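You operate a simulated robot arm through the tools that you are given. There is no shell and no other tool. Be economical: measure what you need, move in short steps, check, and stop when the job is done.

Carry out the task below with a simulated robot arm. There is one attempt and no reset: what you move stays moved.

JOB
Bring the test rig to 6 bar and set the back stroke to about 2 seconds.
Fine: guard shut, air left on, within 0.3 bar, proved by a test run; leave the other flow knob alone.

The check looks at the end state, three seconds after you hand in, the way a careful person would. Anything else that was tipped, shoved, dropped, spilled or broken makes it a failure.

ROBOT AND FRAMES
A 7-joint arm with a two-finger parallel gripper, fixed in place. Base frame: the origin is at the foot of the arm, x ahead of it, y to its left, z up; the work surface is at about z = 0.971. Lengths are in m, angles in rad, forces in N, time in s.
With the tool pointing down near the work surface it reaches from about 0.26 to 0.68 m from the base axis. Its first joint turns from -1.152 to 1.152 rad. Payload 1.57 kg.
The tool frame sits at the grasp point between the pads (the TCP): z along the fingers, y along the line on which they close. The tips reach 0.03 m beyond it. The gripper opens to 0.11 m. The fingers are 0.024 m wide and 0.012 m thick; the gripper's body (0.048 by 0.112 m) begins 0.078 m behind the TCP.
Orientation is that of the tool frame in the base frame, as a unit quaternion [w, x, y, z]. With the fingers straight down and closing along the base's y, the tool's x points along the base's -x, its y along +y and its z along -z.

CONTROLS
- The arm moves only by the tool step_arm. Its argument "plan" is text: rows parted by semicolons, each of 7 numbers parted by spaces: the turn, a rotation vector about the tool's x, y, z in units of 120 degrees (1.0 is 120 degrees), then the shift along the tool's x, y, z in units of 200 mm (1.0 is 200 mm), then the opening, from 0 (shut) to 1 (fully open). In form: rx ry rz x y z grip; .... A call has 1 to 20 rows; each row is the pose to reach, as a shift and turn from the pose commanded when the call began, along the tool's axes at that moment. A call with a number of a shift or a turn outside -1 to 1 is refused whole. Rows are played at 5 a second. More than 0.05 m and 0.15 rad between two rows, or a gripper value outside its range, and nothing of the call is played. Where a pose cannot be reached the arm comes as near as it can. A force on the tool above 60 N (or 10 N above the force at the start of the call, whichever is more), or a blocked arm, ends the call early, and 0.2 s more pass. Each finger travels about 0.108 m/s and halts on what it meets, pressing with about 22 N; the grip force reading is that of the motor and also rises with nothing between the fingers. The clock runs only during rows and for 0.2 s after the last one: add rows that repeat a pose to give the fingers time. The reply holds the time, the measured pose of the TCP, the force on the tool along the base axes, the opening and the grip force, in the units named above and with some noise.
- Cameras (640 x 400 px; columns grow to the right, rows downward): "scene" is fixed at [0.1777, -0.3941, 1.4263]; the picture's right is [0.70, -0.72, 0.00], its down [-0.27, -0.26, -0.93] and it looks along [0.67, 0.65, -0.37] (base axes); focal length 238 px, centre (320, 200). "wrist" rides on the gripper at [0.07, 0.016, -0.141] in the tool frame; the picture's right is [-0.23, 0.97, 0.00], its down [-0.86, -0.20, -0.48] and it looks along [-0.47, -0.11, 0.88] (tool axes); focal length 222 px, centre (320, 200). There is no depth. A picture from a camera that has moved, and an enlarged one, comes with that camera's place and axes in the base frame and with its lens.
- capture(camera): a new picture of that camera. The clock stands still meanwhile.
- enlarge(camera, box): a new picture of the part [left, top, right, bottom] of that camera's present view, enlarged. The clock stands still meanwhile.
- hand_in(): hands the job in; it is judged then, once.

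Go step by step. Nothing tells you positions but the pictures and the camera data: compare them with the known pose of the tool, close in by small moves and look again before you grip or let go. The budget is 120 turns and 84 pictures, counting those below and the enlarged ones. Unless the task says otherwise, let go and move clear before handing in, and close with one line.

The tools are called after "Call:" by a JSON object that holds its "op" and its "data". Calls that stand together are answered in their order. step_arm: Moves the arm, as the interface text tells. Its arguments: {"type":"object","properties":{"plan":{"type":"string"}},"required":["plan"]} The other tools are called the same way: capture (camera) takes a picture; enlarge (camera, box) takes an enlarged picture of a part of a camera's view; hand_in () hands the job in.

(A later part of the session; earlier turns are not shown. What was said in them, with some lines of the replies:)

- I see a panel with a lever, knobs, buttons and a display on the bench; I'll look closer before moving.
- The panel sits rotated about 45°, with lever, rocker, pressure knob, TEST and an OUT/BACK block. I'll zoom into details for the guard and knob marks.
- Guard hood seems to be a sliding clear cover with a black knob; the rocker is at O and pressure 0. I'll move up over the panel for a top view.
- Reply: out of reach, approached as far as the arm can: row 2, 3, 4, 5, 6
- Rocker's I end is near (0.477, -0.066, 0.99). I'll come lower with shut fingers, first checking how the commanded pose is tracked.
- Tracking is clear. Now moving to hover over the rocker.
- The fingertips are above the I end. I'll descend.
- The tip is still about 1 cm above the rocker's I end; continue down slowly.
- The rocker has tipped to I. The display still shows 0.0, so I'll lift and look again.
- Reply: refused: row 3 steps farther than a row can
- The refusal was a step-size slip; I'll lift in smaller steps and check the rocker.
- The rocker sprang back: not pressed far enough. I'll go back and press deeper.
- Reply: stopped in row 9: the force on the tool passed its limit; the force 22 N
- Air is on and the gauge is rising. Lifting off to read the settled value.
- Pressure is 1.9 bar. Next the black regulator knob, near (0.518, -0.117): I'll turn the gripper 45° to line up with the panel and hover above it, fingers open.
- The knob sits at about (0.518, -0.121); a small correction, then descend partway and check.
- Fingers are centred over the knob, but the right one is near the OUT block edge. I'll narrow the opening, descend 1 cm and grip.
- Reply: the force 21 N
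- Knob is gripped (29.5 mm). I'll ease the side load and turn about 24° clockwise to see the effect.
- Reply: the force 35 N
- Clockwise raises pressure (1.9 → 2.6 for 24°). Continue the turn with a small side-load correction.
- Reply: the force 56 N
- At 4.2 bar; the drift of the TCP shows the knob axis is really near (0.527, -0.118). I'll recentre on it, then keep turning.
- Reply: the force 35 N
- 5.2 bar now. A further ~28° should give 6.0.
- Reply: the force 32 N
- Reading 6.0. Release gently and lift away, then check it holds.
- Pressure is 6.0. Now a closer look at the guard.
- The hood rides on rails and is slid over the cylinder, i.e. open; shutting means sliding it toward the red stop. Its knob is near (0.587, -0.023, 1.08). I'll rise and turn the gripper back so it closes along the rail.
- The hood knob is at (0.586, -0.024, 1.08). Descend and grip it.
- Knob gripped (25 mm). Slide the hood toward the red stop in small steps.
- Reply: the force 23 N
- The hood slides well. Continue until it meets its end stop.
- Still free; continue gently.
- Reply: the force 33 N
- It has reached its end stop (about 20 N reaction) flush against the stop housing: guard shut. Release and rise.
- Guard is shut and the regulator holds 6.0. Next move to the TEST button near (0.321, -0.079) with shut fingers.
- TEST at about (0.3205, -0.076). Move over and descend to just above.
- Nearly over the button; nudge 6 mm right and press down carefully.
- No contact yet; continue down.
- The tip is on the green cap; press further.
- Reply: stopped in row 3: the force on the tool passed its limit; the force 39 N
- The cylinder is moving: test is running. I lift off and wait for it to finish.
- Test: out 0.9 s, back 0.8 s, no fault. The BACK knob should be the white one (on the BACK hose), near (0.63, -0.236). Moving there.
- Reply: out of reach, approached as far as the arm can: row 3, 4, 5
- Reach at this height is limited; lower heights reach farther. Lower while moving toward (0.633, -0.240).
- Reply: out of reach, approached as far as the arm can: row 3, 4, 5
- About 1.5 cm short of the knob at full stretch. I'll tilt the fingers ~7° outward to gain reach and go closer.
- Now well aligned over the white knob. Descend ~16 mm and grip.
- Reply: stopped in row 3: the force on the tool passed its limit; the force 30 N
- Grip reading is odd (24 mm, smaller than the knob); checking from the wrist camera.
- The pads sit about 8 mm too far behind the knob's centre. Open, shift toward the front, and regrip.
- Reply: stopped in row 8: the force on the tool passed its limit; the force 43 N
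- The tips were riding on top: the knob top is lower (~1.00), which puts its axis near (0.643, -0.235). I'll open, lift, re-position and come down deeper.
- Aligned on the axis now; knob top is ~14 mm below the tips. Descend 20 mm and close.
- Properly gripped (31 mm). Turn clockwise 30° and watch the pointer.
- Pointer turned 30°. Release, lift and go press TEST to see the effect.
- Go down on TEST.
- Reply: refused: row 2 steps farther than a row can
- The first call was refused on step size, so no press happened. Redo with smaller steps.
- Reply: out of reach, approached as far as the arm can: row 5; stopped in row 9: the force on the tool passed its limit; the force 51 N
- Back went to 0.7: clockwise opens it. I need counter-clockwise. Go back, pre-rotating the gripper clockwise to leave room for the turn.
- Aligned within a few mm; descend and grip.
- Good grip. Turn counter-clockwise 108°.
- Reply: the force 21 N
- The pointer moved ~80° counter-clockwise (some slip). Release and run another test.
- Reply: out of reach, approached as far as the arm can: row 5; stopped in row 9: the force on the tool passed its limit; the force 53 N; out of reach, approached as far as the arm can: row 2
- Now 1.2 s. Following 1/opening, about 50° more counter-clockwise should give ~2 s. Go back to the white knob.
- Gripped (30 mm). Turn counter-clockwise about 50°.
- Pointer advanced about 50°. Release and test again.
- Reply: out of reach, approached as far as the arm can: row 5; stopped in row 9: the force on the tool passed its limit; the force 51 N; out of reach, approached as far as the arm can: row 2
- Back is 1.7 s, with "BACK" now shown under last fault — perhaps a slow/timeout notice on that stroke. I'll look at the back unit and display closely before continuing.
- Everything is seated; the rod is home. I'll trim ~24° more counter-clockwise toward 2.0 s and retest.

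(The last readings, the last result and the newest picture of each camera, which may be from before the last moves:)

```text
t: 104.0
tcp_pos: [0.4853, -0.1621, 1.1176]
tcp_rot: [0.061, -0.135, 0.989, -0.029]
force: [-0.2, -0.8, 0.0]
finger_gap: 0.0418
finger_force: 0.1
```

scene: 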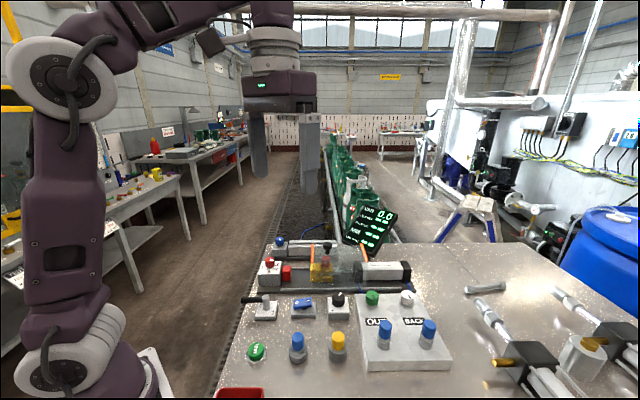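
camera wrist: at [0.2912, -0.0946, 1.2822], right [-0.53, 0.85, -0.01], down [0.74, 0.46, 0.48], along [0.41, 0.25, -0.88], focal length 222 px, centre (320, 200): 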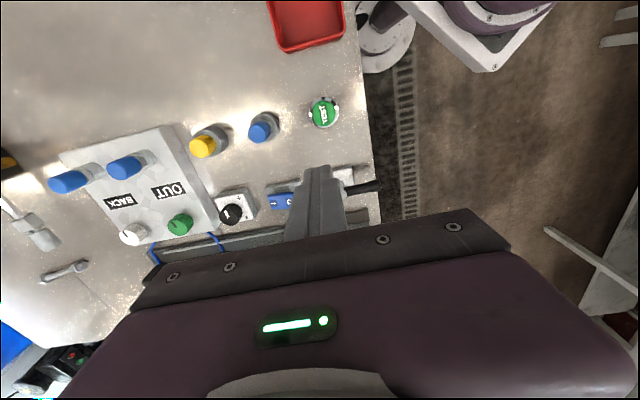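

Call:
{"op": "step_arm", "data": {"plan": "0 0 0 -0.115 -0.1045 0.0 0.38; 0 0 0 -0.229 -0.209 0.08 0.38; 0 0 0 -0.344 -0.3135 0.18 0.38; 0 0 0 -0.458 -0.418 0.27 0.38; 0 0 0 -0.573 -0.5225 0.3445 0.38; 0 0 0 -0.573 -0.5225 0.45 0.38; 0 0 0 -0.573 -0.5225 0.55 0.38; 0 0 0 -0.573 -0.5225 0.593 0.38; 0 0 0 -0.573 -0.5225 0.593 0.38; 0 0 0 -0.573 -0.5225 0.593 0.15; 0 0 0 -0.573 -0.5225 0.593 0.15; 0 0 0 -0.573 -0.5225 0.593 0.15"}}

Call:
{"op": "step_arm", "data": {"plan": "0 0 -0.05 0 0 0 0; 0 0 -0.1 0 0 0 0; 0 0 -0.15 0 0 0 0; 0 0 -0.2 0 0 0 0; 0 0 -0.205 0 0 0 0; 0 0 -0.205 0 0 0 0"}}

Call:
{"op": "enlarge", "data": {"camera": "scene", "box": [330, 210, 450, 310]}}

```text
t: 106.7
tcp_pos: [0.6381, -0.235, 1.0197]
tcp_rot: [0.06, -0.135, 0.989, -0.027]
force: [-5.5, 11.4, -0.9]
finger_gap: 0.03
finger_force: 39.9
```

```text
t: 108.0
tcp_pos: [0.6388, -0.2347, 1.0191]
tcp_rot: [0.054, -0.342, 0.937, -0.038]
force: [1.1, 23.7, -16.4]
finger_gap: 0.0308
finger_force: 39.9
```

```text
4.00 times, centred on (390, 260) of scene
camera zoom: at [0.1781, -0.3935, 1.4264], right [0.7, -0.72, 0.0], down [-0.27, -0.26, -0.93], along [0.67, 0.65, -0.37], focal length 951 px, centre (40, -40)
```

zoom: 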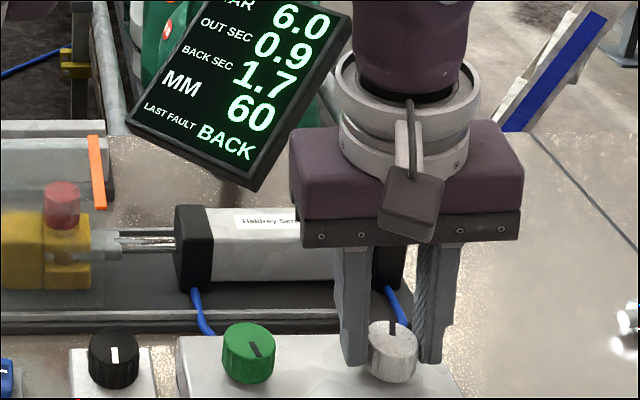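

Pointer is at 12 o'clock now. Release and test.

Call:
{"op": "step_arm", "data": {"plan": "0 0 0 0 0 0 0.4; 0 0 0 0 0 0 0.4; 0 0 0 0 0 -0.1 0.4; 0 0 0 0 0 -0.25 0.4; 0 0 0 0 0 -0.4 0.4; 0 0 0 0.083 0.189 -0.42 0.2; 0 0 0 0.166 0.379 -0.43 0; 0 0 0 0.248 0.568 -0.44 0; 0 0 0 0.331 0.758 -0.45 0; 0 0 0 0.414 0.947 -0.464 0; 0 0 0 0.414 0.947 -0.464 0"}}

```text
t: 110.5
tcp_pos: [0.4419, -0.1415, 1.0857]
tcp_rot: [0.053, -0.341, 0.938, -0.042]
force: [0.6, 0.3, 0.0]
finger_gap: 0.0002
finger_force: 21.1
```

Call:
{"op": "step_arm", "data": {"plan": "0 0 0 0.07 0.163 0 0; 0 0 0 0.141 0.326 0 0; 0 0 0 0.211 0.488 0.03 0; 0 0 0 0.2815 0.651 0.1375 0; 0 0 0 0.288 0.66 0.22 0; 0 0 0 0.294 0.669 0.29 0; 0 0 0 0.298 0.674 0.345 0; 0 0 0 0.3 0.677 0.37 0; 0 0 0 0.301 0.678 0.39 0"}}

Call:
{"op": "step_arm", "data": {"plan": "0 0 0 0 0 -0.1 0; 0 0 0 0 0 -0.3 0; 0 0 0 0 0 -0.4 0; 0 0 0 0 0 -0.4 0; 0 0 0 0 0 -0.4 0; 0 0 0 0 0 -0.4 0; 0 0 0 0 0 -0.4 0; 0 0 0 0 0 -0.4 0; 0 0 0 0 0 -0.4 0; 0 0 0 0 0 -0.4 0; 0 0 0 0 0 -0.4 0; 0 0 0 0 0 -0.4 0; 0 0 0 0 0 -0.4 0; 0 0 0 0 0 -0.4 0; 0 0 0 0 0 -0.4 0; 0 0 0 0 0 -0.4 0; 0 0 0 0 0 -0.4 0; 0 0 0 0 0 -0.4 0; 0 0 0 0 0 -0.4 0; 0 0 0 0 0 -0.4 0"}}

Call:
{"op": "enlarge", "data": {"camera": "scene", "box": [270, 200, 450, 310]}}

```text
t: 112.3
tcp_pos: [0.3199, -0.0807, 0.993]
tcp_rot: [0.056, -0.342, 0.937, -0.042]
force: [-11.8, 2.3, 45.0]
finger_gap: 0.0001
finger_force: 20.7
out of reach, approached as far as the arm can: row 5
stopped in row 9: the force on the tool passed its limit (the readings are from after the stop); the commanded pose is now the measured one
```

```text
t: 116.5
tcp_pos: [0.3085, -0.0791, 1.0715]
tcp_rot: [0.055, -0.342, 0.937, -0.042]
force: [0.6, -0.3, 0.6]
finger_gap: 0.0
finger_force: 21.3
out of reach, approached as far as the arm can: row 2
```

```text
3.56 times, centred on (360, 255) of scene
camera zoom: at [0.1777, -0.3941, 1.4263], right [0.7, -0.72, 0.0], down [-0.27, -0.26, -0.93], along [0.67, 0.65, -0.37], focal length 846 px, centre (178, 4)
```

zoom: 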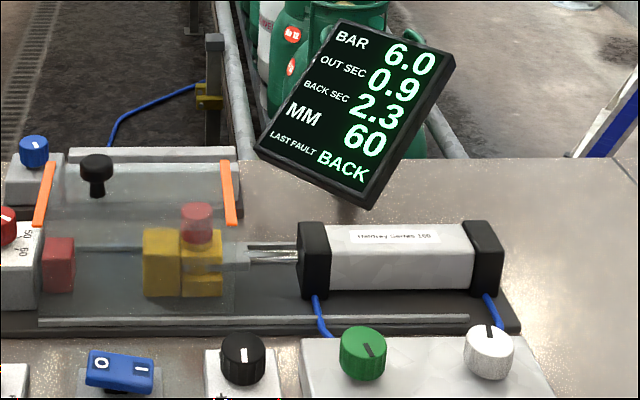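

Back 2.3 s; slightly too slow. I'll turn about 11° clockwise to land at 2.0.

Call:
{"op": "step_arm", "data": {"plan": "0 0 0 -0.073 -0.162 -0.05 0; 0 0 0.03 -0.145 -0.323 -0.08 0.2; 0 0 0.06 -0.218 -0.485 -0.1 0.38; 0 0 0.1 -0.291 -0.647 -0.1 0.38; 0 0 0.1 -0.363 -0.808 -0.1 0.38; 0 0 0.1 -0.436 -0.97 -0.1 0.38; 0 0 0.1 -0.436 -0.97 -0.1 0.38"}}

```text
t: 118.1
tcp_pos: [0.4969, -0.1675, 1.1198]
tcp_rot: [0.059, -0.243, 0.968, -0.035]
force: [-0.9, -0.6, -0.4]
finger_gap: 0.0419
finger_force: 0.1
```

Call:
{"op": "step_arm", "data": {"plan": "0 0 0 -0.081 -0.117 0.0 0.38; 0 0 0 -0.162 -0.233 0.08 0.38; 0 0 0 -0.243 -0.35 0.18 0.38; 0 0 0 -0.324 -0.466 0.27 0.38; 0 0 0 -0.4045 -0.583 0.348 0.38; 0 0 0 -0.4045 -0.583 0.45 0.38; 0 0 0 -0.4045 -0.583 0.55 0.38; 0 0 0 -0.4045 -0.583 0.598 0.38; 0 0 0 -0.4045 -0.583 0.598 0.38; 0 0 0 -0.4045 -0.583 0.598 0.15; 0 0 0 -0.4045 -0.583 0.598 0.15; 0 0 0 -0.4045 -0.583 0.598 0.15"}}

Call:
{"op": "step_arm", "data": {"plan": "0 0 0.03 0 0 0 0; 0 0 0.06 0 0 0 0; 0 0 0.09 0 0 0 0; 0 0 0.095 0 0 0 0; 0 0 0.095 0 0 0 0"}}

Call:
{"op": "enlarge", "data": {"camera": "scene", "box": [370, 240, 450, 310]}}

```text
t: 120.7
tcp_pos: [0.6364, -0.2356, 1.0205]
tcp_rot: [0.059, -0.242, 0.968, -0.034]
force: [-14.0, 15.1, -0.2]
finger_gap: 0.0306
finger_force: 40.1
```

```text
t: 121.9
tcp_pos: [0.6368, -0.236, 1.0213]
tcp_rot: [0.061, -0.144, 0.987, -0.029]
force: [-10.2, 18.8, -8.7]
finger_gap: 0.0303
finger_force: 39.7
```

```text
5.71 times, centred on (410, 275) of scene
camera zoom: at [0.1776, -0.3936, 1.4264], right [0.7, -0.72, 0.0], down [-0.27, -0.26, -0.93], along [0.67, 0.65, -0.37], focal length 1359 px, centre (-194, -229)
```

zoom: 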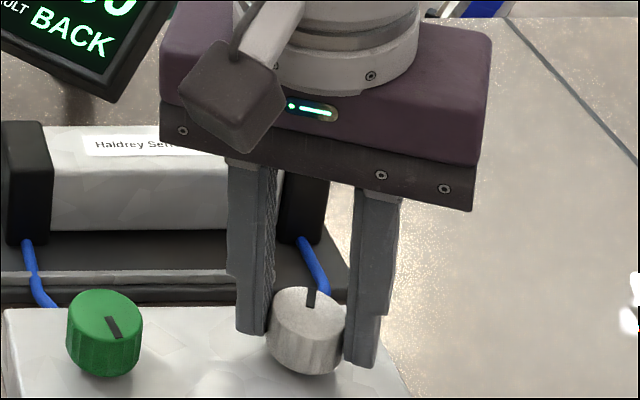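

Turned. Release and run the test.

Call:
{"op": "step_arm", "data": {"plan": "0 0 0 0 0 0 0.4; 0 0 0 0 0 0 0.4; 0 0 0 0 0 -0.1 0.4; 0 0 0 0 0 -0.25 0.4; 0 0 0 0 0 -0.4 0.4; 0 0 0 0.156 0.147 -0.42 0.2; 0 0 0 0.313 0.293 -0.43 0; 0 0 0 0.469 0.44 -0.44 0; 0 0 0 0.626 0.587 -0.45 0; 0 0 0 0.782 0.733 -0.46 0; 0 0 0 0.939 0.88 -0.476 0; 0 0 0 0.939 0.88 -0.476 0"}}

```text
t: 124.5
tcp_pos: [0.3993, -0.1196, 1.0797]
tcp_rot: [0.063, -0.144, 0.987, -0.029]
force: [0.1, 0.2, 0.4]
finger_gap: 0.0
finger_force: 21.2
```

Call:
{"op": "step_arm", "data": {"plan": "0 0 0 0.115 0.106 0 0; 0 0 0 0.229 0.213 0.03 0; 0 0 0 0.3435 0.319 0.08 0; 0 0 0 0.3435 0.319 0.137 0; 0 0 0 0.353 0.325 0.22 0; 0 0 0 0.361 0.331 0.29 0; 0 0 0 0.367 0.335 0.345 0; 0 0 0 0.37 0.337 0.37 0; 0 0 0 0.372 0.338 0.39 0"}}

Call:
{"op": "step_arm", "data": {"plan": "0 0 0 0 0 -0.1 0; 0 0 0 0 0 -0.3 0; 0 0 0 0 0 -0.4 0; 0 0 0 0 0 -0.4 0; 0 0 0 0 0 -0.4 0; 0 0 0 0 0 -0.4 0; 0 0 0 0 0 -0.4 0; 0 0 0 0 0 -0.4 0; 0 0 0 0 0 -0.4 0; 0 0 0 0 0 -0.4 0; 0 0 0 0 0 -0.4 0; 0 0 0 0 0 -0.4 0; 0 0 0 0 0 -0.4 0; 0 0 0 0 0 -0.4 0; 0 0 0 0 0 -0.4 0; 0 0 0 0 0 -0.4 0; 0 0 0 0 0 -0.4 0; 0 0 0 0 0 -0.4 0; 0 0 0 0 0 -0.4 0; 0 0 0 0 0 -0.4 0"}}

Call:
{"op": "enlarge", "data": {"camera": "scene", "box": [270, 200, 450, 310]}}

```text
t: 126.4
tcp_pos: [0.3168, -0.0784, 0.9932]
tcp_rot: [0.066, -0.144, 0.987, -0.028]
force: [-12.4, 4.1, 51.9]
finger_gap: 0.0
finger_force: 21.5
out of reach, approached as far as the arm can: row 5
stopped in row 9: the force on the tool passed its limit (the readings are from after the stop); the commanded pose is now the measured one
```

```text
t: 130.6
tcp_pos: [0.3053, -0.0739, 1.0727]
tcp_rot: [0.064, -0.144, 0.987, -0.03]
force: [0.5, 0.2, 0.3]
finger_gap: 0.0
finger_force: 21.4
```

```text
3.56 times, centred on (360, 255) of scene
camera zoom: at [0.1777, -0.3941, 1.4263], right [0.7, -0.72, 0.0], down [-0.27, -0.26, -0.93], along [0.67, 0.65, -0.37], focal length 846 px, centre (178, 4)
```

zoom: 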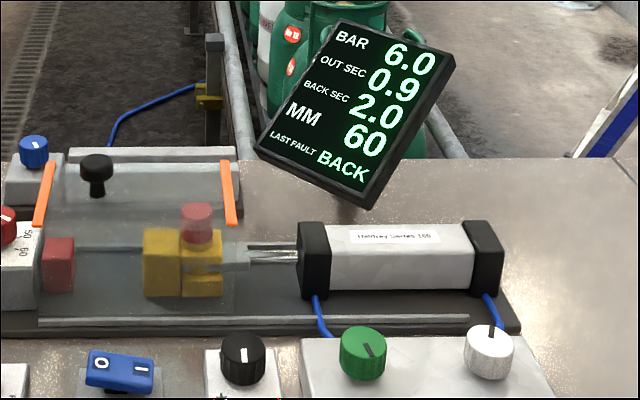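

The test shows 6.0 bar, out 0.9 s and back 2.0 s, with guard shut and air on. I'll move clear and do a last look.

Call:
{"op": "step_arm", "data": {"plan": "0 0 0 0 0 -0.2 0; 0 0 0 0 0 -0.4 0; 0 0 0 0 0 -0.6 0.2; 0 0 0 0 0 -0.75 0.3; 0 0 0 0 0 -0.75 0.3"}}

Call:
{"op": "capture", "data": {"camera": "scene"}}

```text
t: 131.8
tcp_pos: [0.2842, -0.0683, 1.2217]
tcp_rot: [0.064, -0.144, 0.987, -0.029]
force: [-0.9, 0.6, -0.4]
finger_gap: 0.0331
finger_force: 0.0
```

```text
4 pictures are left
```

scene: 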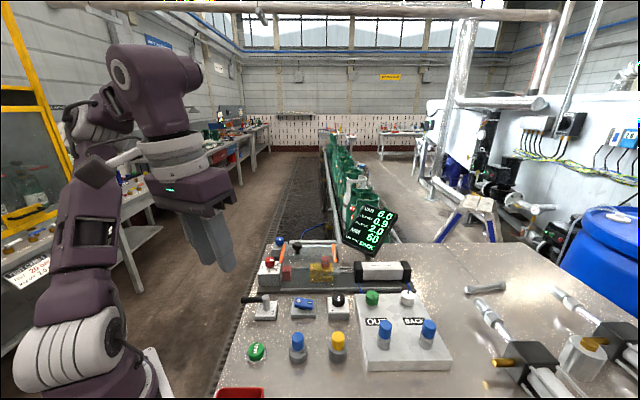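

A card at the far left carries some text; worth reading before handing in.

Call:
{"op": "enlarge", "data": {"camera": "scene", "box": [0, 250, 60, 295]}}

```text
8.89 times, centred on (30, 272) of scene
camera zoom: at [0.1777, -0.3941, 1.4263], right [0.7, -0.72, 0.0], down [-0.27, -0.26, -0.93], along [0.67, 0.65, -0.37], focal length 2114 px, centre (2898, -444)
```

zoom: 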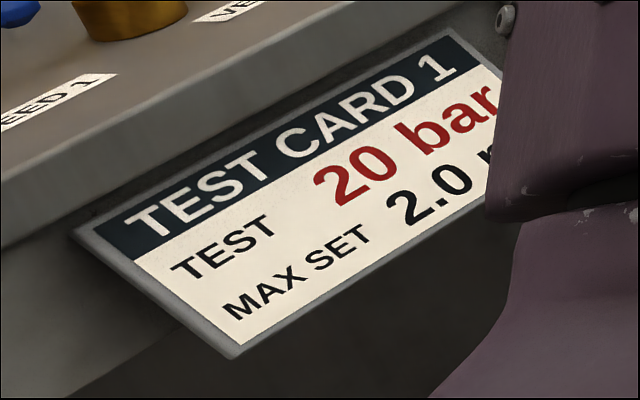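

That card belongs to another bench. Everything asked for is in place, so I'm handing in.

Call:
{"op": "hand_in", "data": {}}

```text
The job is handed in.
```

The last test run showed 6.0 bar and a 2.0 s back stroke, with the guard shut, the air on and the OUT knob untouched. The display's LAST FAULT line has read BACK since the 1.7 s test run; I didn't find the cause or clear it.
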